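You operate a simulated robot arm through the tools that you are given. There is no shell and no other tool. Be economical: measure what you need, move in short steps, check, and stop when the job is done.

Carry out the task below with a simulated robot arm. There is one attempt and no reset: what you move stays moved.

TASK
Clamp the blue hub in the fixture and push a circlip into it.
Fine: load the push tool at the clip post, put it back, then open the clamp; the hub stays in the fixture.
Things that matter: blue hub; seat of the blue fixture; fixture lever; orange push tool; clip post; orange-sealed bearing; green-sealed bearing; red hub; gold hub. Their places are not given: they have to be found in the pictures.

It is judged by the outcome, as a careful person would: the job done as asked, and still so three seconds after it is handed in. It fails if anything else is knocked over, pushed out of place, dropped, spilled or broken.

THE ROBOT
A 7-joint arm with a two-finger parallel gripper, fixed in place. Base frame: the origin is at the foot of the arm, x ahead of it, y to its left, z up; the work surface is at about z = 880. Lengths are in mm, angles in degrees, forces in N, time in s.
With the tool pointing down near the work surface it reaches from about 300 to 700 mm from the base axis. Its first joint turns from -66.0 to 66.0 degrees. Payload 1.57 kg.
Tool frame: the origin (TCP) lies between the finger pads and is the grasp point; the fingertips stand 30 mm ahead of it; z points along the fingers, y is the line along which they close. The gripper opens to 110 mm. The fingers are 24 mm wide and 12 mm thick; the gripper's body (48 by 112 mm) begins 78 mm behind the TCP.
Orientation is told as [roll, pitch, yaw] about the base's x, y, z axes, in that order, counted from this pose: with the fingers straight down and closing along the base's y, the tool's x points along the base's -x, its y along +y and its z along -z.

THE INTERFACE
- The arm moves only by the tool move_arm. Its argument "targets" is a list of rows, each a list of 3 entries, a list of its own where there are three numbers: the gripper command, from -1 (shut) to 1 (fully open), values between in proportion, then the shift along the base's x, y, z in mm, then the turn, a rotation vector about the base's x, y, z in degrees. In form: [[hand, [x, y, z], [ax, ay, az]], ...]. A call has 1 to 8 rows; each row shifts and turns the commanded pose from where the row before left it. A row lasts 0.2 s, in which the tool goes at most 50 mm and 8.6 degrees; a call with a longer step from one row to the next is refused whole, and so is a gripper value outside its range. A pose out of reach is approached as far as the arm can. The call stops where the force on the tool passes 70 N (or 10 N more than at its start, if that is more) or the arm is blocked; 0.2 s more then pass. The fingers move at their own pace (about 108 mm/s each) and stop on an object; they squeeze with about 34 N. The grip force told is the motor's: it shows also when the fingers shut on nothing. Time passes only in rows, and 0.2 s behind the last, so rows that do not move let the fingers close. It gives the time, the measured TCP pose, the force on the tool (base axes), the opening and the grip force at its end, in the units of the frame above (readings bear some noise).
- Cameras (640 x 400 px; columns grow to the right, rows downward): "scene" is fixed at [164.9, -386.2, 1419.9]; the picture's right is [0.81, -0.59, 0.00], its down [-0.24, -0.34, -0.91] and it looks along [0.53, 0.74, -0.41] (base axes); focal length 300 px, centre (320, 200). "wrist" rides on the gripper at [-36, 0, -80] in the tool frame; the picture's right is [0.00, -1.00, 0.00], its down [0.97, 0.00, -0.24] and it looks along [0.24, 0.00, 0.97] (tool axes); focal length 218 px, centre (320, 200).
- camera(camera): a new picture of that camera. No time passes.
- locate(camera, pixels): for up to 12 pixels [column, row] of the newest picture of that camera ("zoom" is the newest enlarged one), the place [x, y, z] in the base frame of the surface seen there, good to about 2 mm. No time passes.
- close_up(camera, box): a new picture of the part [left, top, right, bottom] of that camera's present view, enlarged. No time passes.
- close_job(): hands the job in; it is judged then, once.

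Work in short steps. Measure before you move; look again where a grasp or a placing could have gone wrong, and mend it. You have 80 turns and 46 pictures in all, the two below and enlarged ones among them. Open the gripper and draw the arm clear of the work before you hand the job in, unless the task says otherwise; then end with one line.

The tools are called as a command line: name --argument value ..., lists and objects as JSON in quotes. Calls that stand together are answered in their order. move_arm: Moves the arm, as the interface text tells. Its arguments: {"type":"object","properties":{"targets":{"type":"array","items":{"type":"array"}}},"required":["targets"]} The other tools are called the same way: camera (camera) takes a picture; locate (camera, pixels) gives the place of the surface under pixels of a picture; close_up (camera, box) takes an enlarged picture of a part of a camera's view; close_job () hands the job in.

At the start:

```text
time_s: 0.0
ee_pos: [350.2, 92.9, 1262.1]
tool_rot: [0.0, 0.1, 0.0]
force: [0.5, -0.4, 1.5]
opening: 110.2
grip_force: 0.0
```

scene: 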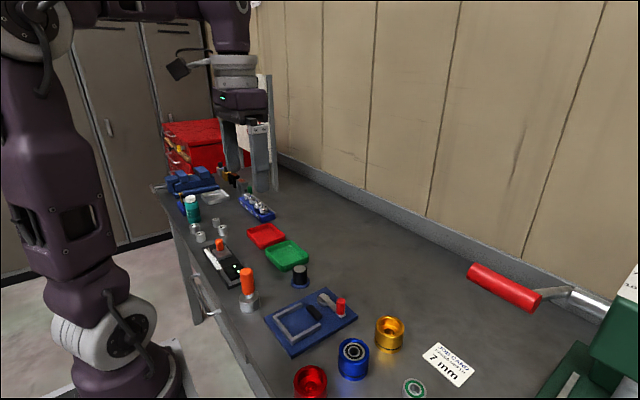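
wrist: 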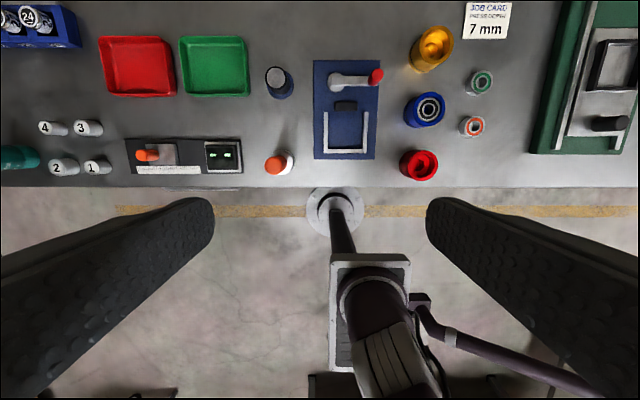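

The wrist view shows the fixture (345,110), the blue hub (425,110), the push tool (280,163) and the post (280,82). I enlarge these to see details.

close_up --camera "wrist" --box '[250, 40, 510, 200]'

close_up --camera "scene" --box '[190, 220, 450, 400]'

locate --camera "wrist" --pixels '[[425, 104], [430, 122], [376, 76], [335, 80], [344, 106], [345, 130], [325, 150], [366, 150], [272, 165], [287, 163], [274, 75], [283, 88]]'

```text
2.46 times, centred on (380, 120) of wrist
```

zoom: 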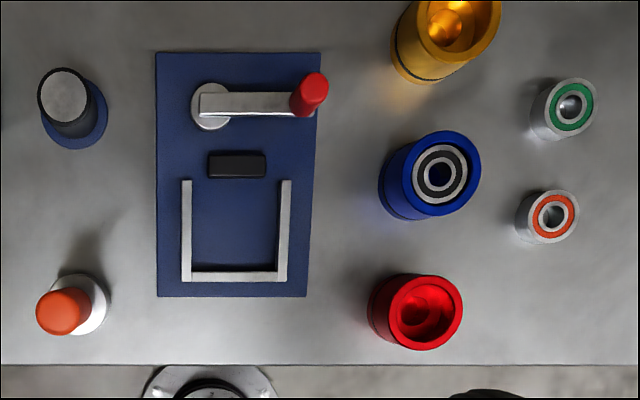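

```text
2.22 times, centred on (320, 310) of scene
```

zoom: 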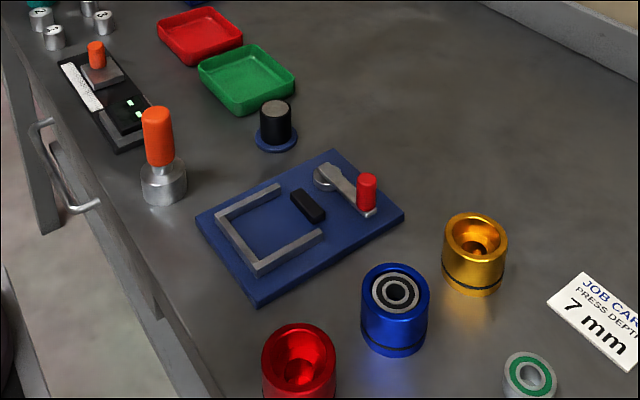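

```text
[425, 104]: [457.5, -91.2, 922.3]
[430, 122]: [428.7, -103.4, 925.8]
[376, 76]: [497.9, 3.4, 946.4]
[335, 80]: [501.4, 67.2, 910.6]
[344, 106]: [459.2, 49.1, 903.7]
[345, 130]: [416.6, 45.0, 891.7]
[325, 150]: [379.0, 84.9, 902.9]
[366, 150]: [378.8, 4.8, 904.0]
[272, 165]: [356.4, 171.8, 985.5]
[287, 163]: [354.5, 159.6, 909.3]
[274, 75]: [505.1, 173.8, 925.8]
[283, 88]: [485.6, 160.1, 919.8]
```

I move above the fixture for a closer look.

move_arm --targets '[[1, [20, -27, -35], [0, 0, 0]], [1, [20, -27, -35], [0, 0, 0]], [1, [20, -27, -35], [0, 0, 0]], [1, [20, -27, -35], [0, 0, 0]]]'

camera --camera "wrist"

```text
time_s: 1.0
ee_pos: [430.1, -11.7, 1118.2]
tool_rot: [0.0, 0.0, 0.1]
force: [0.3, -0.2, -0.2]
opening: 110.0
grip_force: 0.1
```

```text
41 pictures are left
```

wrist: 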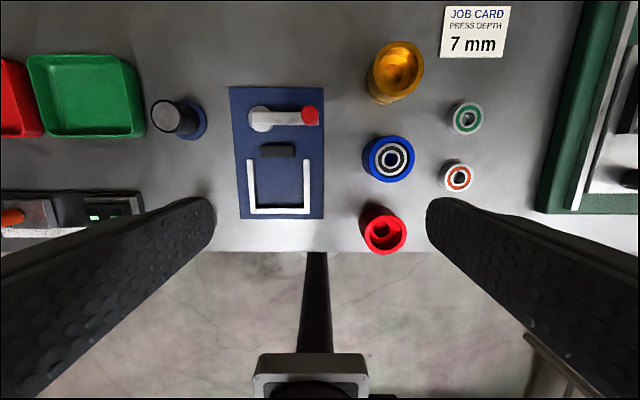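

I measure the rims of the blue hub, the fixture walls, the jaw and the lever.

close_up --camera "wrist" --box '[220, 70, 480, 230]'

locate --camera "wrist" --pixels '[[369, 158], [411, 158], [390, 138], [390, 179], [390, 158], [250, 165], [306, 165], [278, 211], [278, 153], [262, 118], [310, 115], [278, 185]]'

```text
2.46 times, centred on (350, 150) of wrist
```

zoom: 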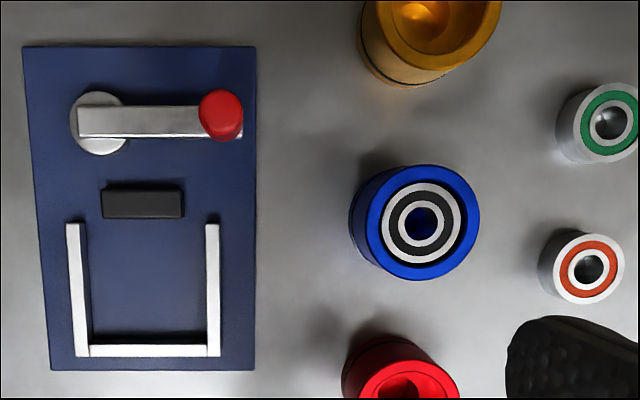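

```text
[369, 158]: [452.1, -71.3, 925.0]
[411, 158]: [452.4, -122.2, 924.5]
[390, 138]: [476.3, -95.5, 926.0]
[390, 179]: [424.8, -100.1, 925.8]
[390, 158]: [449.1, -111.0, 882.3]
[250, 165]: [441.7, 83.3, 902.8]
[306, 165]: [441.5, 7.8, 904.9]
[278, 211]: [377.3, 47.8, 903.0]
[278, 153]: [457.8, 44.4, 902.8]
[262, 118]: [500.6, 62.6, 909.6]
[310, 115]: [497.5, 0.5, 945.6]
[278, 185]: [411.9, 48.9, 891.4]
```

locate --camera "zoom" --pixels '[[365, 222], [477, 222], [421, 168], [421, 276], [84, 280], [209, 280], [148, 347], [103, 200], [184, 200], [145, 217], [100, 122], [221, 100]]'

locate --camera "zoom" --pixels '[[71, 280], [214, 280], [148, 354], [145, 186], [90, 150], [76, 120], [150, 122], [221, 130], [60, 370], [250, 370], [24, 48], [254, 48]]'

```text
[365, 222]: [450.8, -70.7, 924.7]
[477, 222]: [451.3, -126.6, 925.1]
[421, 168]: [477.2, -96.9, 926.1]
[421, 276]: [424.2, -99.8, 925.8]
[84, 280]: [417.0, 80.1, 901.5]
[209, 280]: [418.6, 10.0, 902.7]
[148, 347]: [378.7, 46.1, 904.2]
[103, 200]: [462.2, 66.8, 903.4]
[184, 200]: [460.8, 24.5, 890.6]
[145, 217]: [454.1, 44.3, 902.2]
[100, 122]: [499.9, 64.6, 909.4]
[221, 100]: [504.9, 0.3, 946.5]
```

```text
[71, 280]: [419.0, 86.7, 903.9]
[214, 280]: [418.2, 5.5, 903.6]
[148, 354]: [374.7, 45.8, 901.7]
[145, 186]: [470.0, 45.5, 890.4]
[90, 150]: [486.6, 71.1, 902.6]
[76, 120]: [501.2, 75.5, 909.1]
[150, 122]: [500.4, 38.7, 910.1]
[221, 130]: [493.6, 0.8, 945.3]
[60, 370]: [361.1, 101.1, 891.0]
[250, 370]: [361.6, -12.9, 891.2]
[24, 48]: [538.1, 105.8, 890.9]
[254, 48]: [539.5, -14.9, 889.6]
```

The hub's top centre is about (451,-98.5,925) with a diameter of about 57. The seat's side walls are at y 10..80 (tops at 903), its rear wall is at x 380, and the jaw face is at x 453. I go down over the hub and keep the fingertips above the wall-top height it will need once seated.

move_arm --targets '[[0.6, [7, -29, -40], [0, 0, 0]], [0.6, [7, -29, -40], [0, 0, 0]], [0.6, [7, -29, -30], [0, 0, 0]], [0.6, [0, 0, -40], [0, 0, 0]], [0.6, [0, 0, -30], [0, 0, 0]], [0.6, [0, 0, -11], [0, 0, 0]]]'

camera --camera "wrist"

```text
time_s: 2.4
ee_pos: [452.2, -101.7, 929.1]
tool_rot: [0.1, 0.1, 0.0]
force: [1.0, -1.1, -0.3]
opening: 87.9
grip_force: 0.1
```

```text
39 pictures are left
```

wrist: 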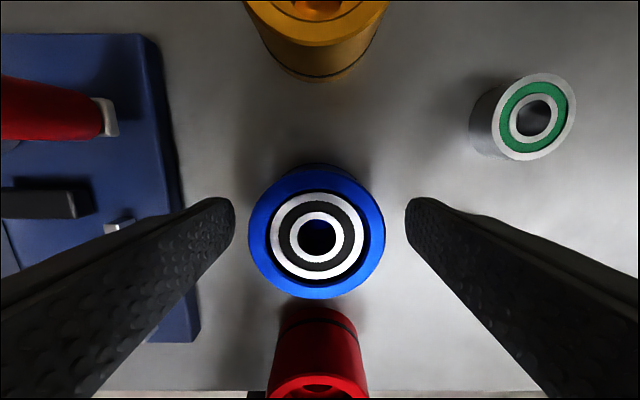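

locate --camera "wrist" --pixels '[[253, 232], [382, 232], [317, 176], [317, 294], [317, 200], [317, 188], [317, 270]]'

```text
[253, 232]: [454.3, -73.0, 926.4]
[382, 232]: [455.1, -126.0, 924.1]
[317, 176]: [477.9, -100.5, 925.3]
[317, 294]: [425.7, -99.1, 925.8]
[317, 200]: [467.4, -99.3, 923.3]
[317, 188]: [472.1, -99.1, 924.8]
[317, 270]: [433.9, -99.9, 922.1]
```

The hub centre is about (451.7,-99.7). I shift 2 mm and close.

move_arm --targets '[[0.6, [-0.5, 2, -1], [0, 0, 0]], [-0.3, [0, 0, 0], [0, 0, 0]], [-1, [0, 0, 0], [0, 0, 0]], [-1, [0, 0, 0], [0, 0, 0]]]'

```text
time_s: 3.4
ee_pos: [451.8, -98.5, 928.4]
tool_rot: [0.0, 0.0, 0.1]
force: [-0.2, 0.4, 0.4]
opening: 56.9
grip_force: 33.9
```

move_arm --targets '[[-1, [0, 0, 30], [0, 0, 0]], [-1, [0, 0, 30], [0, 0, 0]], [-1, [-10, 36, 0], [0, 0, 0]], [-1, [-10, 36, 0], [0, 0, 0]], [-1, [-10, 36, 0], [0, 0, 0]], [-1, [-9, 36, 0], [0, 0, 0]], [-1, [0, 0, 0], [0, 0, 0]]]'

camera --camera "wrist"

close_up --camera "scene" --box '[220, 220, 420, 380]'

```text
time_s: 5.0
ee_pos: [411.2, 46.0, 988.8]
tool_rot: [-0.1, 0.0, 0.0]
force: [0.4, 0.8, 0.4]
opening: 0.1
grip_force: 21.4
```

```text
38 pictures are left
```

wrist: 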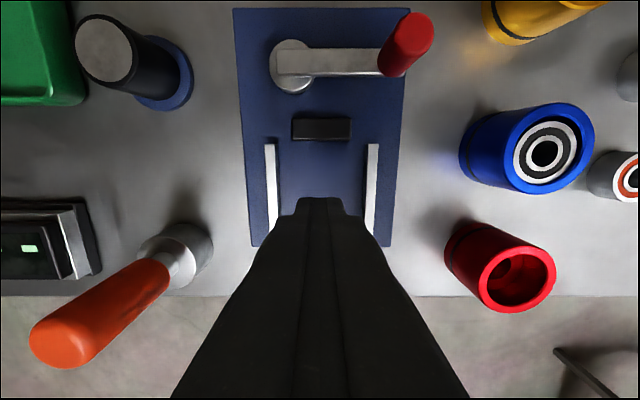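

```text
2.50 times, centred on (320, 300) of scene
```

zoom: 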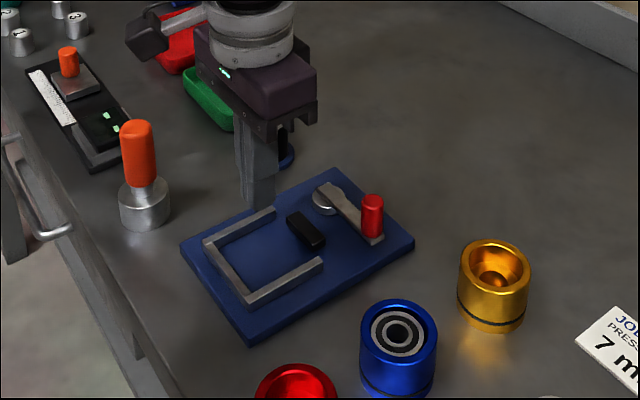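

The hub slipped out of the grip and is still standing at its place. I go back, open, and will grip it a little lower and lift slowly.

move_arm --targets '[[0.6, [10, -36, 10], [0, 0, 0]], [0.6, [10, -36, 0], [0, 0, 0]], [0.6, [10, -36, 0], [0, 0, 0]], [0.6, [10, -36, 0], [0, 0, 0]], [0.6, [0, 0, 0], [0, 0, 0]]]'

camera --camera "wrist"

```text
time_s: 6.2
ee_pos: [451.5, -101.0, 998.9]
tool_rot: [0.0, 0.0, 0.1]
force: [0.7, 0.2, 0.8]
opening: 87.9
grip_force: 0.0
```

```text
36 pictures are left
```

wrist: 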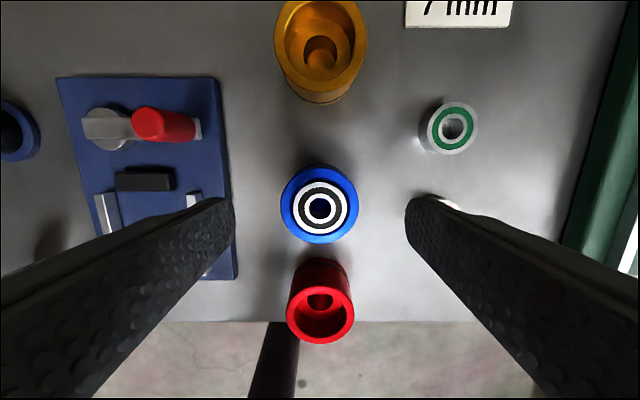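

locate --camera "wrist" --pixels '[[283, 203], [356, 203], [319, 168], [319, 241], [300, 170]]'

move_arm --targets '[[0.6, [0, 0, -40], [0, 0, 0]], [0.6, [0, 0, -30], [0, 0, 0]], [0.3, [0, 0, -5], [0, 0, 0]], [-1, [0, 0, 0], [0, 0, 0]], [-1, [0, 0, 0], [0, 0, 0]], [-1, [0, 0, 0], [0, 0, 0]], [-1, [0, 0, 4], [0, 0, 0]], [-1, [0, 0, 4], [0, 0, 0]]]'

```text
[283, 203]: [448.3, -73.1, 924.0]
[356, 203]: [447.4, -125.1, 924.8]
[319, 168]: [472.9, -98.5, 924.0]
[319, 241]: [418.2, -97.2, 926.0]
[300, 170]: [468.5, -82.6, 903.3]
```

```text
time_s: 8.0
ee_pos: [453.5, -99.4, 932.4]
tool_rot: [0.0, 0.0, -0.1]
force: [-0.1, 0.2, -4.3]
opening: 57.3
grip_force: 34.3
```

move_arm --targets '[[-1, [0, 0, 5], [0, 0, 0]], [-1, [0, 0, 5], [0, 0, 0]], [-1, [0, 0, 5], [0, 0, 0]]]'

camera --camera "wrist"

close_up --camera "scene" --box '[280, 300, 440, 400]'

```text
time_s: 8.8
ee_pos: [453.1, -97.7, 946.1]
tool_rot: [0.0, 0.1, 0.0]
force: [0.8, -0.7, -3.9]
opening: 56.9
grip_force: 33.8
```

```text
35 pictures are left
```

wrist: 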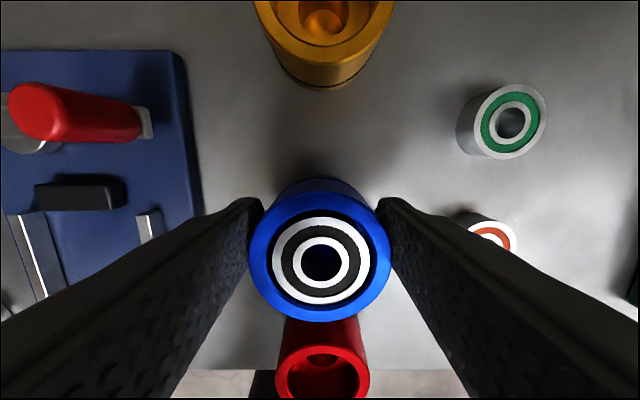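

```text
4.00 times, centred on (360, 350) of scene
```

zoom: 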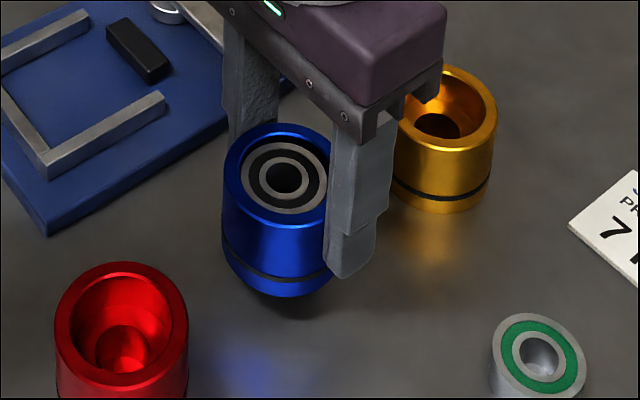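

The hub is lifted, but it sits off-centre in the fingers, towards -x. I set it back down and regrip it centred.

locate --camera "wrist" --pixels '[[320, 195], [320, 317], [253, 256], [388, 256]]'

move_arm --targets '[[-1, [0, 0, -10], [0, 0, 0]], [-1, [0, 0, -8], [0, 0, 0]], [-1, [0, 0, -2], [0, 0, 0]], [-1, [0, 0, -1.5], [0, 0, 0]]]'

```text
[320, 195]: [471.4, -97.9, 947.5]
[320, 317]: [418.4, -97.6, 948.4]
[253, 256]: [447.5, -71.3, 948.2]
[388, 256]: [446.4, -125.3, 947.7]
```

```text
time_s: 9.8
ee_pos: [452.5, -98.7, 925.4]
tool_rot: [0.0, -0.1, 0.0]
force: [0.4, 0.0, -4.4]
opening: 57.0
grip_force: 33.7
```

move_arm --targets '[[-1, [0, 0, -1], [0, 0, 0]], [-1, [0, 0, -0.7], [0, 0, 0]], [0, [0, 0, 0], [0, 0, 0]], [0.3, [0, 0, 0], [0, 0, 0]], [0.4, [-7.5, 0, 0], [0, 0, 0]], [0.4, [0, 0, 0], [0, 0, 0]]]'

camera --camera "wrist"

```text
time_s: 11.2
ee_pos: [444.6, -98.3, 923.0]
tool_rot: [-0.1, 0.0, -0.1]
force: [-0.7, 0.4, 0.1]
opening: 76.9
grip_force: 0.1
```

```text
33 pictures are left
```

wrist: 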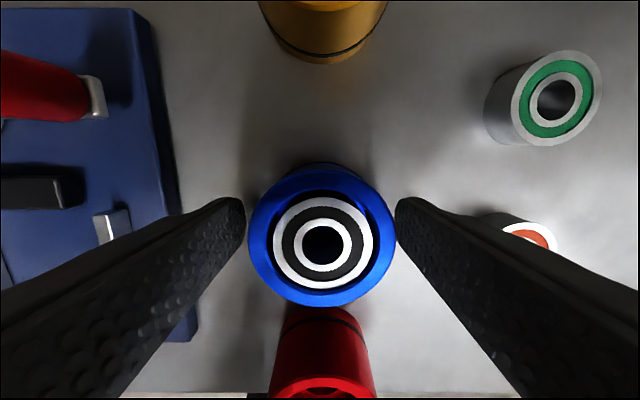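

locate --camera "wrist" --pixels '[[321, 180], [321, 303], [252, 240], [390, 240]]'

move_arm --targets '[[-1, [0, 0, 0], [0, 0, 0]], [-1, [0, 0, 0], [0, 0, 0]], [-1, [0, 0, 0], [0, 0, 0]], [-1, [0, 0, 5], [0, 0, 0]], [-1, [0, 0, 5], [0, 0, 0]], [-1, [0, 0, 10], [0, 0, 0]]]'

camera --camera "wrist"

```text
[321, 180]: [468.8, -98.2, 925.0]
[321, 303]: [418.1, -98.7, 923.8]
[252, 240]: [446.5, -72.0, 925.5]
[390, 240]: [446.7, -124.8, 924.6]
```

```text
time_s: 12.6
ee_pos: [444.7, -99.7, 943.0]
tool_rot: [0.1, -0.1, 0.0]
force: [-0.7, -0.4, -4.8]
opening: 56.9
grip_force: 34.2
```

```text
32 pictures are left
```

wrist: 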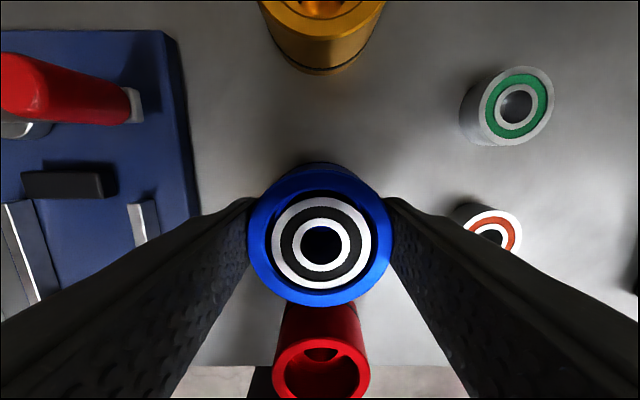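

It is held well and centred. I lift it and carry it slowly above the seat.

move_arm --targets '[[-1, [0, 0, 15], [0, 0, 0]], [-1, [0, 0, 10], [0, 0, 0]], [-1, [-4, 18, 0], [0, 0, 0]], [-1, [-6, 26, 0], [0, 0, 0]], [-1, [-6, 28, 0], [0, 0, 0]], [-1, [-6, 28, 0], [0, 0, 0]], [-1, [-6, 26, 0], [0, 0, 0]], [-1, [-4, 18, 0], [0, 0, 0]]]'

camera --camera "wrist"

close_up --camera "scene" --box '[230, 230, 390, 350]'

```text
time_s: 14.4
ee_pos: [413.1, 45.6, 967.7]
tool_rot: [-0.1, 0.0, 0.0]
force: [-0.1, 0.3, -5.0]
opening: 57.1
grip_force: 33.9
```

```text
31 pictures are left
```

wrist: 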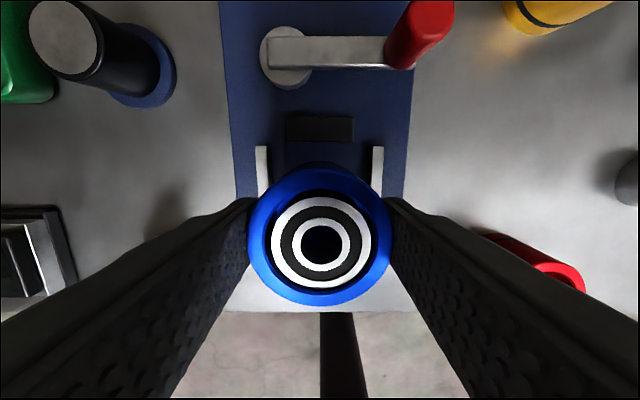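

```text
3.33 times, centred on (310, 290) of scene
```

zoom: 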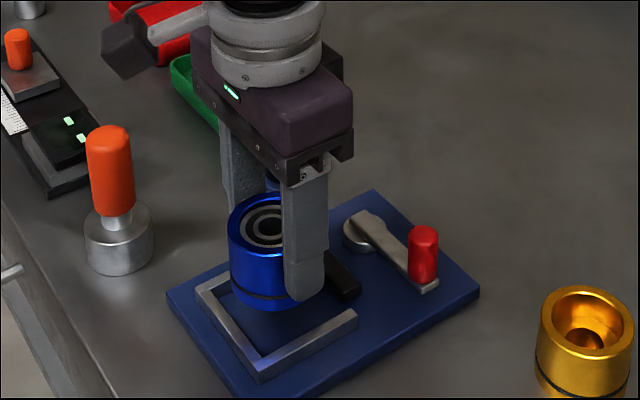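

The hub is centred between the walls (columns 262 and 377 in the wrist view). I lower it gently.

move_arm --targets '[[-1, [0, 0, -10], [0, 0, 0]], [-1, [0, 0, -10], [0, 0, 0]], [-1, [0, 0, -6], [0, 0, 0]], [-1, [0, 0, -3], [0, 0, 0]], [-1, [0, 0, -1.5], [0, 0, 0]]]'

```text
time_s: 15.6
ee_pos: [412.4, 45.2, 938.6]
tool_rot: [0.0, 0.0, 0.0]
force: [0.3, -0.2, -4.0]
opening: 57.1
grip_force: 33.9
```

move_arm --targets '[[-1, [0, 0, -1.5], [0, 0, 0]], [-1, [0, 0, -1], [0, 0, 0]], [-1, [0, 0, -1], [0, 0, 0]]]'

```text
time_s: 16.4
ee_pos: [412.7, 45.2, 935.5]
tool_rot: [0.0, -0.1, 0.1]
force: [-3.4, 0.6, 25.2]
opening: 57.2
grip_force: 33.8
```

Contact, with 25 N. I ease up 0.5 mm and release, then look.

move_arm --targets '[[-1, [0, 0, 0.7], [0, 0, 0]], [0.1, [0, 0, 0], [0, 0, 0]], [0.3, [0, 0, 0], [0, 0, 0]], [0.3, [0, 0, 10], [0, 0, 0]], [0.3, [0, 0, 30], [0, 0, 0]], [0.3, [0, 0, 40], [0, 0, 0]]]'

camera --camera "wrist"

```text
time_s: 17.8
ee_pos: [411.6, 44.6, 1016.7]
tool_rot: [0.0, 0.0, -0.1]
force: [-0.6, -1.2, 0.3]
opening: 71.5
grip_force: 0.0
```

```text
29 pictures are left
```

wrist: 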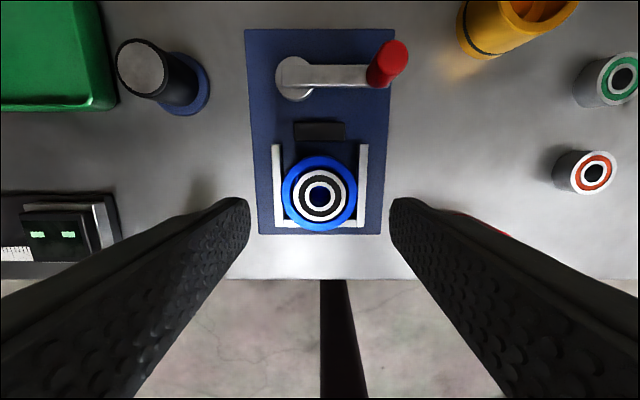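

The hub is seated. I measure the hub, jaw and knob before testing the lever.

locate --camera "wrist" --pixels '[[284, 193], [355, 193], [319, 160], [319, 228], [277, 190], [362, 190], [320, 224], [320, 139], [392, 49], [370, 78], [293, 76], [319, 132]]'

close_up --camera "wrist" --box '[240, 20, 410, 130]'

```text
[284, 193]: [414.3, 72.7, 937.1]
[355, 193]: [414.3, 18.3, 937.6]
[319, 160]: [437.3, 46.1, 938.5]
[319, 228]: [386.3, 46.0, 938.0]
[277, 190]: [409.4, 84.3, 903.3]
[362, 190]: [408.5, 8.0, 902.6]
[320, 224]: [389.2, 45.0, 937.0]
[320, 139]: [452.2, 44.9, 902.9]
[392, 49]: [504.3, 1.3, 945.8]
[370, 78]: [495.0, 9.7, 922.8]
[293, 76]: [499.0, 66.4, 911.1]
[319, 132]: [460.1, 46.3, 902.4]
```

```text
3.64 times, centred on (325, 75) of wrist
```

zoom: 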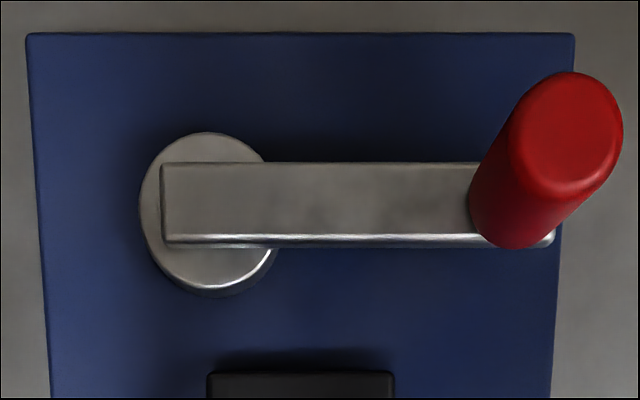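

The knob is at about (501,1). I close the gripper and bring the tips down on the knob's +x side to test the swing towards -x.

move_arm --targets '[[-1, [40, -15, 10], [0, 0, 0]], [-1, [40, -15, 0], [0, 0, 0]], [-1, [40, -14, 0], [0, 0, 0]], [-1, [0, 0, -30], [0, 0, 0]], [-1, [0, 0, -30], [0, 0, 0]], [-1, [0, 0, -18], [0, 0, 0]], [-1, [-5, 0, 0], [0, 0, 0]], [-1, [-5, 0, 0], [0, 0, 0]]]'

```text
time_s: 19.6
ee_pos: [522.0, 1.0, 947.3]
tool_rot: [0.0, 0.0, 0.2]
force: [0.3, -0.1, 0.0]
opening: 0.0
grip_force: 21.0
```

move_arm --targets '[[-1, [-3, 0, 0], [0, 0, 0]], [-1, [-3, 0, 0], [0, 0, 0]], [-1, [-3, 0, 0], [0, 0, 0]], [-1, [-3, 0, 0], [0, 0, 0]]]'

camera --camera "wrist"

```text
time_s: 20.6
ee_pos: [520.4, -0.3, 947.9]
tool_rot: [0.0, -1.5, 0.2]
force: [66.3, -13.5, -15.2]
opening: 0.0
grip_force: 21.1
```

```text
27 pictures are left
```

wrist: 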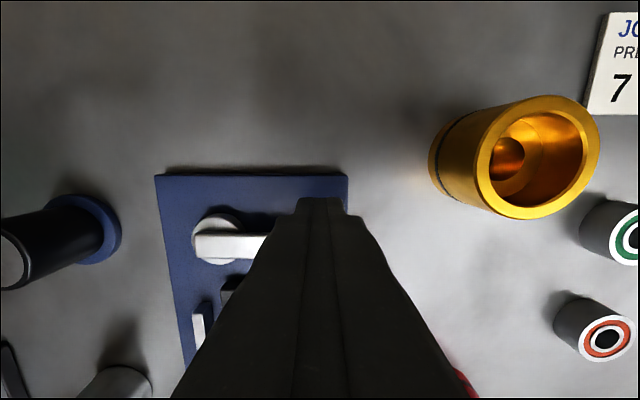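

Blocked at 66 N, so the lever swings the other way, towards +x. I cross over to the knob's -x side.

move_arm --targets '[[-1, [10, 0, 0], [0, 0, 0]], [-1, [0, 0, 25], [0, 0, 0]], [-1, [0, 0, 30], [0, 0, 0]], [-1, [-27, 1, 0], [0, 0, 0]], [-1, [-27, 0, 0], [0, 0, 0]], [-1, [0, 0, 0], [0, 0, 0]]]'

camera --camera "wrist"

```text
time_s: 22.0
ee_pos: [466.2, 1.0, 1002.4]
tool_rot: [0.0, 0.0, 0.0]
force: [-0.2, -0.8, -0.9]
opening: 0.1
grip_force: 20.8
```

```text
26 pictures are left
```

wrist: 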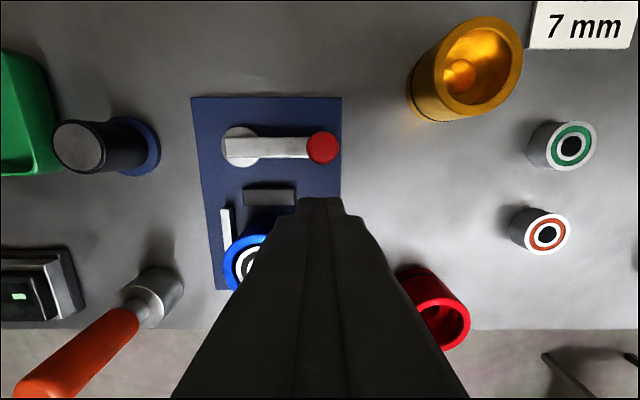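

move_arm --targets '[[-1, [8, 0, -14], [0, 0, 0]], [-1, [0, 0, -20], [0, 0, 0]], [-1, [0, 0, -20], [0, 0, 0]], [-1, [5, 0, 0], [0, 0, 0]], [-1, [5, 0, 0], [0, 0, 0]], [-1, [5, 0, 0], [0, 0, 0]]]'

```text
time_s: 23.4
ee_pos: [489.1, 1.6, 947.5]
tool_rot: [-0.1, 0.0, 0.0]
force: [-1.3, -0.3, -0.3]
opening: 0.2
grip_force: 21.5
```

It moves freely. I follow the arc.

move_arm --targets '[[-1, [9.3, -2, 0], [0, 0, 8]], [-1, [9.3, 0.4, 0], [0, 0, 8]], [-1, [9.2, 1.7, 0], [0, 0, 8]], [-1, [8.9, 3, 0], [0, 0, 8]], [-1, [8.4, 4.2, 0], [0, 0, 8]]]'

camera --camera "scene"

```text
time_s: 24.6
ee_pos: [534.6, 10.2, 947.5]
tool_rot: [0.0, -0.1, 40.3]
force: [-0.3, -0.2, 0.2]
opening: 0.0
grip_force: 21.5
```

```text
25 pictures are left
```

scene: 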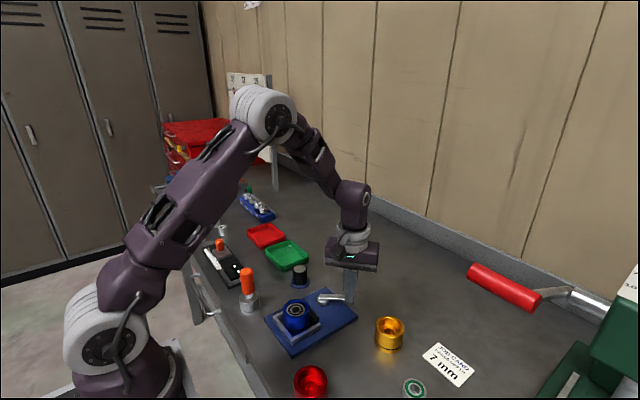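

move_arm --targets '[[-1, [7.7, 5.3, 0], [0, 0, 8]], [-1, [6.9, 6.3, 0], [0, 0, 8]], [-1, [5.9, 7.2, 0], [0, 0, 8]], [-1, [4.9, 8, 0], [0, 0, 8]], [-1, [3.7, 8.6, 0], [0, 0, 8]]]'

close_up --camera "scene" --box '[250, 230, 410, 350]'

```text
time_s: 25.4
ee_pos: [544.8, 13.7, 946.8]
tool_rot: [0.7, 1.8, 60.6]
force: [-11.2, -16.3, 5.8]
opening: 0.0
grip_force: 21.2
stopped in row 3: the force on the tool passed its limit (the readings are from after the stop); the commanded pose is now the measured one
```

```text
3.33 times, centred on (330, 290) of scene
```

zoom: 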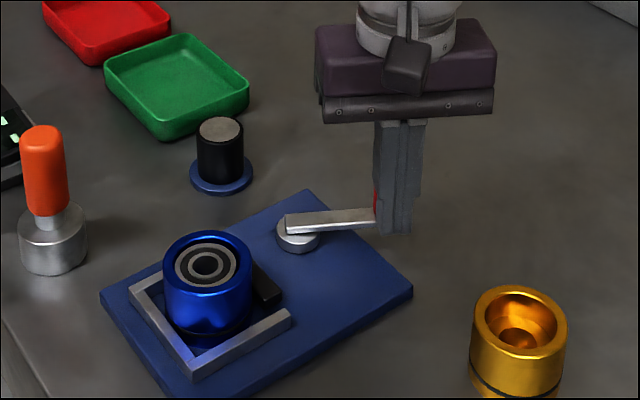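

The lever stopped at about 58–60° with high force. I back off, rise and view the jaw and hub.

move_arm --targets '[[-1, [-6, -9, 0], [0, 0, 0]], [-1, [0, 0, 30], [0, 0, 0]], [-1, [0, 0, 40], [0, 0, -8]], [-1, [-20, 10, 0], [0, 0, -8]], [-1, [-20, 10, 0], [0, 0, -8]], [-1, [-20, 5, 0], [0, 0, -8]], [-1, [-20, 0, 0], [0, 0, -8]], [-1, [0, 0, 0], [0, 0, -8]]]'

move_arm --targets '[[-1, [0, 0, 0], [0, 0, -8]], [-1, [0, 0, 0], [0, 0, -4.6]]]'

camera --camera "wrist"

```text
time_s: 27.2
ee_pos: [462.0, 31.8, 1017.7]
tool_rot: [0.6, 1.5, 12.6]
force: [0.4, -1.2, 0.1]
opening: 0.2
grip_force: 21.3
```

```text
time_s: 27.8
ee_pos: [461.1, 33.5, 1015.5]
tool_rot: [0.6, 1.6, 0.1]
force: [-0.1, -1.0, 0.4]
opening: 0.0
grip_force: 21.7
```

```text
23 pictures are left
```

wrist: 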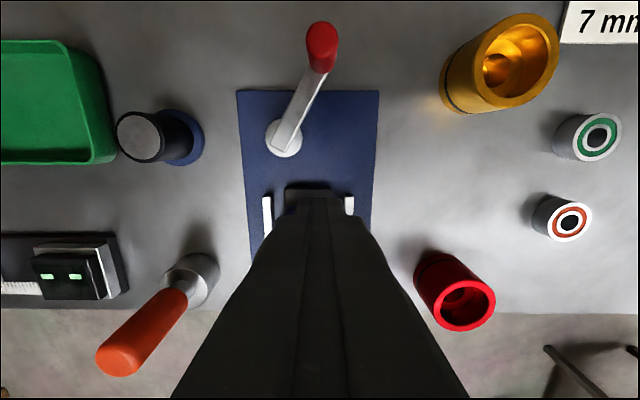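

I level the tool, open the fingers, and look over the hub.

move_arm --targets '[[0.5, [-15, 6, 0], [-0.6, -1.6, 0]], [0.5, [-15, 6, 0], [0, 0, 0]], [0.5, [0, 0, 0], [0, 0, 0]]]'

camera --camera "wrist"

locate --camera "wrist" --pixels '[[318, 180], [318, 200]]'

```text
time_s: 28.6
ee_pos: [431.5, 44.1, 1016.9]
tool_rot: [-0.2, -0.3, 0.2]
force: [-0.2, -0.1, 0.4]
opening: 82.4
grip_force: 0.1
```

```text
22 pictures are left
```

wrist: 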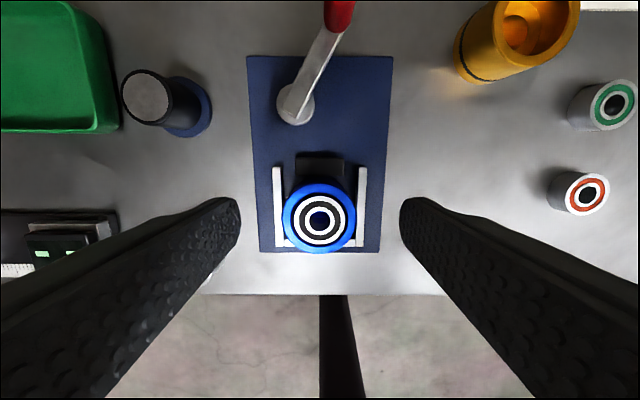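

```text
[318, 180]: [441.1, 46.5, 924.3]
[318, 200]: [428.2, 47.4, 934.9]
```

locate --camera "wrist" --pixels '[[319, 183], [319, 250], [285, 218], [354, 218], [319, 155], [319, 172], [335, 30], [338, 8], [300, 105], [319, 190], [319, 247]]'

close_up --camera "wrist" --box '[260, 130, 380, 260]'

```text
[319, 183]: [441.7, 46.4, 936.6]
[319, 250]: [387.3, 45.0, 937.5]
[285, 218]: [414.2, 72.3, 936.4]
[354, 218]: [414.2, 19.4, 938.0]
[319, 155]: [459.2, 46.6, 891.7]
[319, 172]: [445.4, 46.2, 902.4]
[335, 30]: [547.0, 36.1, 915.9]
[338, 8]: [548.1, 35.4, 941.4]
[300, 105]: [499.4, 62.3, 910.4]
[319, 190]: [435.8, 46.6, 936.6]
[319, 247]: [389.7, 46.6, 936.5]
```

```text
3.08 times, centred on (320, 195) of wrist
```

zoom: 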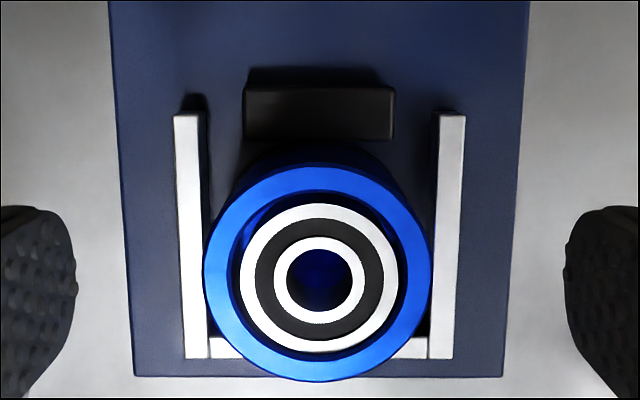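

locate --camera "zoom" --pixels '[[270, 90], [270, 110], [270, 128], [270, 138], [320, 168], [320, 376], [206, 270], [430, 270], [225, 342], [225, 354], [410, 342], [420, 354]]'

```text
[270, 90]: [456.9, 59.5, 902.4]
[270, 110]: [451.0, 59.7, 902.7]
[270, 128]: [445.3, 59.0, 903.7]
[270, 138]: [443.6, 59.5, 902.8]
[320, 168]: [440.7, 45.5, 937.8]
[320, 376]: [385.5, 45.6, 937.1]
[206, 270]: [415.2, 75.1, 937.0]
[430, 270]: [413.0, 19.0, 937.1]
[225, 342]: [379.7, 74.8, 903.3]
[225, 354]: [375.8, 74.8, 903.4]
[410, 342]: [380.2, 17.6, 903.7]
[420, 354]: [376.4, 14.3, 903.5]
```

The jaw face (443) just touches the hub, but the hub still stands about 4 mm off the rear wall (380). I nudge the hub back against the wall with closed fingers so that the lever can finish its stroke.

move_arm --targets '[[-1, [15, 1, 0], [0.2, 0.3, -0.2]], [-1, [15, 0, -10], [0, 0, 0]], [-1, [0, 0, -30], [0, 0, 0]], [-1, [0, 0, -34], [0, 0, 0]], [-1, [-4, 0, 0], [0, 0, 0]], [-1, [-3, 0, 0], [0, 0, 0]]]'

```text
time_s: 30.0
ee_pos: [452.7, 46.1, 943.1]
tool_rot: [0.1, 0.1, 0.0]
force: [0.5, -1.0, -0.7]
opening: 0.0
grip_force: 21.0
```

move_arm --targets '[[-1, [-1.5, 0, 0], [0, 0, 0]], [-1, [-1.5, 0, 0], [0, 0, 0]], [-1, [-1, 0, 0], [0, 0, 0]], [-1, [-1, 0, 0], [0, 0, 0]]]'

```text
time_s: 31.0
ee_pos: [453.4, 46.1, 942.5]
tool_rot: [0.3, -0.3, 0.0]
force: [24.3, -2.8, -6.6]
opening: 0.0
grip_force: 21.3
```

The hub does not yield to 24 N, so it seems held. I recheck the lever's end stop by pushing the knob +y from its -y side.

move_arm --targets '[[-1, [5, 0, 0], [0, 0, 0]], [-1, [2, 0, 35], [0, 0, 0]], [-1, [2, 0, 40], [0, 0, 0]], [-1, [35, -20, 0], [0, 0, 0]], [-1, [35, -23, 0], [0, 0, 0]], [-1, [20, 0, -20], [0, 0, 0]], [-1, [0, 0, -30], [0, 0, 0]], [-1, [0, 0, -20], [0, 0, 0]]]'

```text
time_s: 32.8
ee_pos: [548.4, 2.1, 947.8]
tool_rot: [0.1, 0.1, 0.1]
force: [-1.4, -1.0, -0.1]
opening: 0.0
grip_force: 21.7
```

move_arm --targets '[[-1, [0, 5, 0], [0, 0, 0]], [-1, [0, 4, 0], [0, 0, 0]], [-1, [1, 2, 0], [0, 0, 0]], [-1, [1, 2, 0], [0, 0, 0]], [-1, [1, 2, 0], [0, 0, 0]], [-1, [1, 2, 0], [0, 0, 0]], [-1, [1, 2, 0], [0, 0, 0]]]'

```text
time_s: 34.4
ee_pos: [550.6, 12.7, 947.1]
tool_rot: [-0.4, 0.7, -0.4]
force: [-31.3, -52.6, 7.9]
opening: 0.2
grip_force: 21.5
```

A hard stop, so the lever is at its closed end. Now the push tool: I retreat up and move to view it and the post.

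move_arm --targets '[[-1, [0, -8, 0], [0.4, -0.7, 0.4]], [-1, [0, 0, 40], [0, 0, 0]], [0, [0, 0, 50], [0, 0, 0]], [0.3, [-40, 25, 40], [0, 0, 0]], [0.3, [-40, 28, 0], [0, 0, 0]], [0.3, [-40, 28, 0], [0, 0, 0]], [0.3, [-40, 28, 0], [0, 0, 0]], [0.3, [-30, 30, 0], [0, 0, 0]]]'

camera --camera "wrist"

```text
refused: row 4 steps farther than a row can; nothing moved
```

```text
20 pictures are left
```

wrist: 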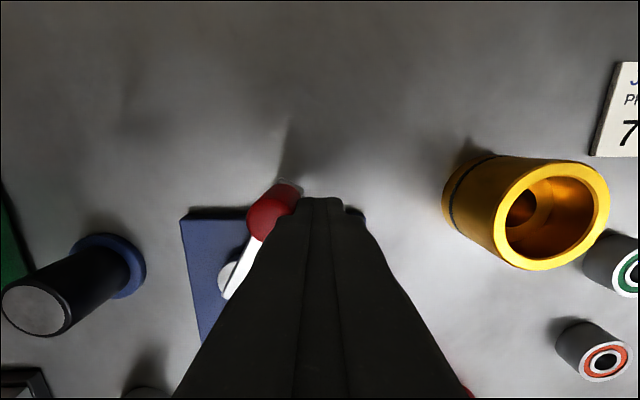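

move_arm --targets '[[-1, [0, -8, 0], [0.4, -0.7, 0.4]], [-1, [0, 0, 45], [0, 0, 0]], [0, [0, 0, 49], [0, 0, 0]], [0.3, [-38, 25, 20], [0, 0, 0]], [0.3, [-38, 30, 0], [0, 0, 0]], [0.3, [-38, 30, 0], [0, 0, 0]], [0.3, [-35, 30, 0], [0, 0, 0]], [0.3, [-25, 20, 0], [0, 0, 0]]]'

camera --camera "wrist"

```text
time_s: 36.2
ee_pos: [380.0, 147.7, 1060.8]
tool_rot: [0.5, -0.7, 0.4]
force: [0.1, -0.5, 1.1]
opening: 71.6
grip_force: 0.0
```

```text
19 pictures are left
```

wrist: 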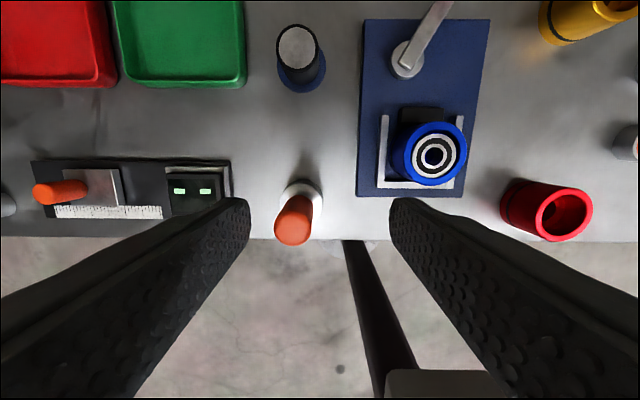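

close_up --camera "wrist" --box '[250, 10, 360, 250]'

locate --camera "wrist" --pixels '[[276, 228], [312, 228], [293, 212], [293, 240], [285, 192], [319, 194], [302, 184], [280, 46], [316, 46], [298, 29], [298, 65], [300, 90]]'

```text
1.67 times, centred on (305, 130) of wrist
```

zoom: 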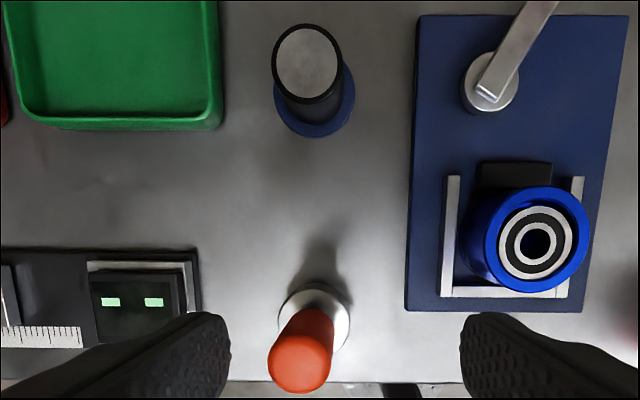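

```text
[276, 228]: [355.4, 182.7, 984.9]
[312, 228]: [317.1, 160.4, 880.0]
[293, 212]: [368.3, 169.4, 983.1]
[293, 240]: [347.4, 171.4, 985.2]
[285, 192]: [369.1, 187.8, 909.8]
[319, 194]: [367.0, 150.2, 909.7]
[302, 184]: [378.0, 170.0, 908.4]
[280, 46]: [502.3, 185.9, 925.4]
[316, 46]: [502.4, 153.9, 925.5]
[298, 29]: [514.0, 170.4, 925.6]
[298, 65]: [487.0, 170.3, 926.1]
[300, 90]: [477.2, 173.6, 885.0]
```

The push tool's axis is about (358,169.5), with its shoulder at z 909 and top at 985. The post is at about (501,170), top 925.5. I line up above the push tool and check.

move_arm --targets '[[0, [-11, 11, -5], [-0.5, 0.7, -0.4]], [0, [-11, 11, -10], [0, 0, 0]], [0, [0, 0, 0], [0, 0, 0]]]'

camera --camera "wrist"

```text
time_s: 37.0
ee_pos: [359.5, 170.5, 1045.6]
tool_rot: [-0.1, 0.2, 0.0]
force: [0.4, 0.4, -0.4]
opening: 54.8
grip_force: 0.0
```

```text
17 pictures are left
```

wrist: 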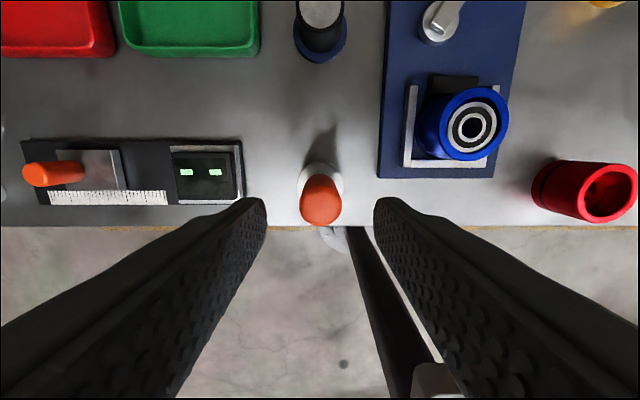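

locate --camera "wrist" --pixels '[[303, 207], [339, 207], [320, 192], [320, 223], [320, 207], [299, 182], [343, 182], [322, 163]]'

```text
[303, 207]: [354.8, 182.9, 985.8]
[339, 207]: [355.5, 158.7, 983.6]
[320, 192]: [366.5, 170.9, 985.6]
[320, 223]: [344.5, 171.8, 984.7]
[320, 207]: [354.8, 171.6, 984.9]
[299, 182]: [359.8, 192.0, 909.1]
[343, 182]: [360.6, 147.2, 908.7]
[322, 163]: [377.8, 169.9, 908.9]
```

The tool's axis is at (355.5,170.5). I descend and grip just above the shoulder.

move_arm --targets '[[0, [-4, 0, -20], [0, 0, 0]], [0, [0, 0, -40], [0, 0, 0]], [0, [0, 0, -30], [0, 0, 0]], [0, [0, 0, -12], [0, 0, 0]], [-1, [0, 0, 0], [0, 0, 0]], [-1, [0, 0, 0], [0, 0, 0]], [-1, [0, 0, 0], [0, 0, 0]]]'

camera --camera "wrist"

```text
time_s: 38.6
ee_pos: [353.6, 169.1, 943.8]
tool_rot: [0.1, 0.2, 0.0]
force: [0.5, -0.5, -0.5]
opening: 29.5
grip_force: 33.6
```

```text
16 pictures are left
```

wrist: 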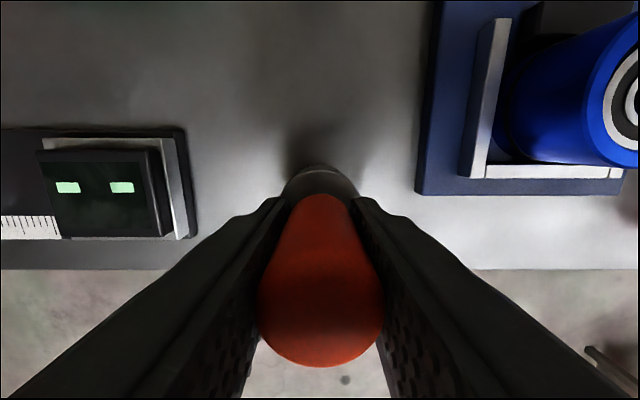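

locate --camera "wrist" --pixels '[[263, 308], [380, 308], [321, 308], [321, 358], [321, 250], [321, 172]]'

move_arm --targets '[[-1, [0, 0, 5], [0, 0, 0]], [-1, [0, 0, 10], [0, 0, 0]], [-1, [0, 0, 20], [0, 0, 0]], [-1, [0, 0, 20], [0, 0, 0]], [-1, [0, 0, 10], [0, 0, 0]]]'

close_up --camera "scene" --box '[190, 220, 350, 340]'

```text
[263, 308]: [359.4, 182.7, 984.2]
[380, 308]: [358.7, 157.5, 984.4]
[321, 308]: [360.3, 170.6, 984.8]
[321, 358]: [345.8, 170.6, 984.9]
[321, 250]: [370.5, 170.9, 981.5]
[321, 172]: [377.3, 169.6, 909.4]
```

```text
time_s: 39.8
ee_pos: [353.5, 169.5, 1009.2]
tool_rot: [0.0, 0.2, 0.0]
force: [-0.6, -0.8, -2.5]
opening: 29.5
grip_force: 33.7
```

```text
3.33 times, centred on (270, 280) of scene
```

zoom: 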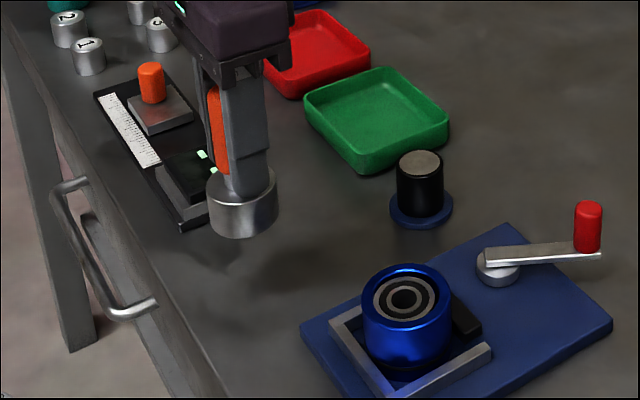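

The tool is held and raised; its axis sits about 2 mm ahead (+x) of the TCP. I carry it over the post at (501,170).

move_arm --targets '[[-1, [0, 0, 15], [0, 0, 0]], [-1, [20, 0, 0], [0, 0, 0]], [-1, [30, 0, 0], [0, 0, 0]], [-1, [35, 0, 0], [0, 0, 0]], [-1, [35, 0, 0], [0, 0, 0]], [-1, [20, 0, 0], [0, 0, 0]], [-1, [5.5, 0, 0], [0, 0, 0]], [-1, [0, 0, 0], [0, 0, 0]]]'

close_up --camera "scene" --box '[250, 210, 350, 300]'

camera --camera "wrist"

```text
time_s: 41.6
ee_pos: [501.3, 169.8, 1024.9]
tool_rot: [0.0, 0.2, 0.0]
force: [-0.4, -0.9, -1.4]
opening: 29.6
grip_force: 34.1
```

```text
4.44 times, centred on (300, 255) of scene
```

zoom: 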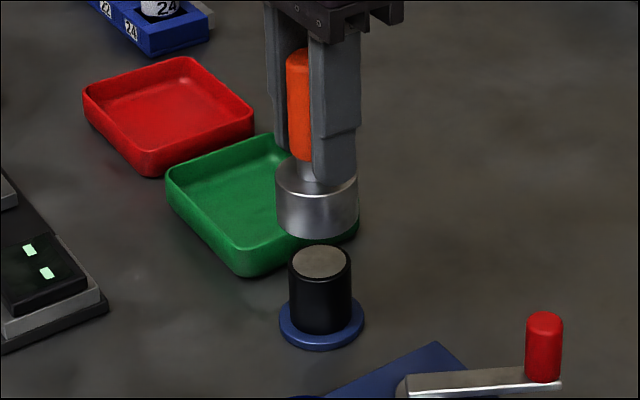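

```text
13 pictures are left
```

wrist: 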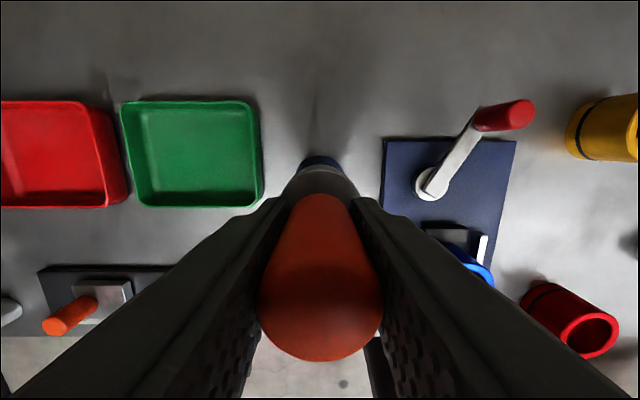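

locate --camera "zoom" --pixels '[[316, 215], [316, 228], [312, 220], [320, 220], [320, 300], [319, 315], [315, 300], [323, 300], [320, 262], [320, 246], [320, 279]]'

```text
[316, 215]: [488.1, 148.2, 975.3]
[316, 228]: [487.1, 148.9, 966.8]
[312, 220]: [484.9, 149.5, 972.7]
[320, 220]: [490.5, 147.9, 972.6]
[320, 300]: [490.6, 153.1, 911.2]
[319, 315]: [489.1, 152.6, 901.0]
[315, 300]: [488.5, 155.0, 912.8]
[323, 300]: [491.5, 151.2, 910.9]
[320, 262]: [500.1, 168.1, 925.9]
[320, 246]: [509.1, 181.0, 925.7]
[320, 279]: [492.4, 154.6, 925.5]
```

The tool and post axes agree within about 1 mm. I trim x by -0.8 and lower onto the post.

move_arm --targets '[[-1, [-0.8, 0, -10], [0, 0, 0]], [-1, [0, 0, -10], [0, 0, 0]], [-1, [0, 0, -8], [0, 0, 0]], [-1, [0, 0, -4], [0, 0, 0]], [-1, [0, 0, -2], [0, 0, 0]], [-1, [0, 0, -2], [0, 0, 0]]]'

```text
time_s: 43.0
ee_pos: [498.1, 169.6, 989.5]
tool_rot: [0.1, -0.2, 0.0]
force: [-2.4, -6.3, 26.9]
opening: 29.7
grip_force: 33.8
```

Contact at the post top (bottom about 925.7), 27 N. I press a bit more to take the clip.

move_arm --targets '[[-1, [0, 0, -2], [0, 0, 0]], [-1, [0, 0, -2], [0, 0, 0]], [-1, [0, 0, 0], [0, 0, 0]]]'

close_up --camera "scene" --box '[250, 210, 350, 300]'

```text
time_s: 43.8
ee_pos: [497.2, 170.3, 987.1]
tool_rot: [-0.1, 0.0, 0.0]
force: [-0.6, -4.2, 44.8]
opening: 29.8
grip_force: 33.7
```

```text
4.44 times, centred on (300, 255) of scene
```

zoom: 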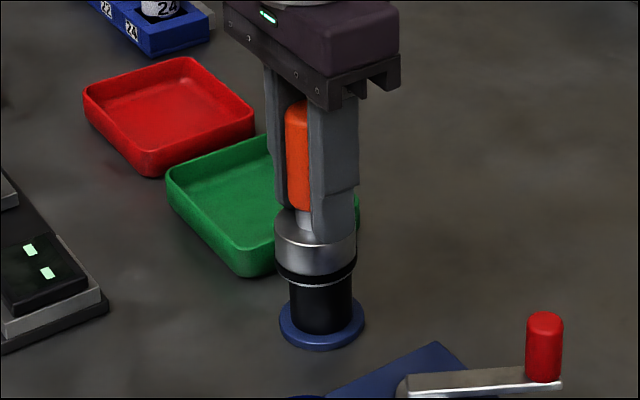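

A black ring now shows at the sleeve's lower end (rows 265–285). I lift and check.

move_arm --targets '[[-1, [0, 0, 5], [0, 0, 0]], [-1, [0, 0, 10], [0, 0, 0]], [-1, [0, 0, 20], [0, 0, 0]], [-1, [0, 0, 20], [0, 0, 0]], [-1, [0, 0, 0], [0, 0, 0]]]'

close_up --camera "scene" --box '[250, 210, 350, 300]'

```text
time_s: 45.0
ee_pos: [496.9, 168.9, 1040.6]
tool_rot: [0.1, 0.2, -0.1]
force: [0.2, 0.3, -2.5]
opening: 29.3
grip_force: 33.1
```

```text
4.44 times, centred on (300, 255) of scene
```

zoom: 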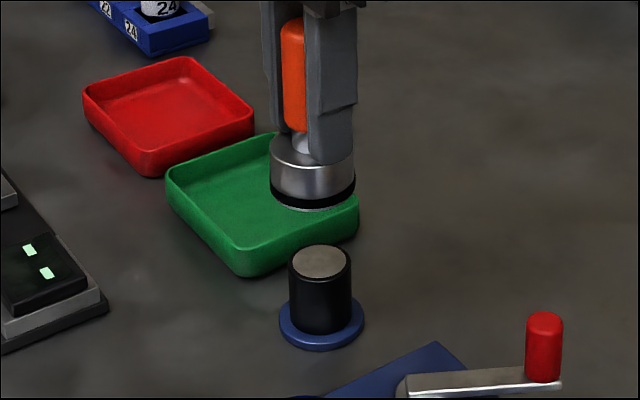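

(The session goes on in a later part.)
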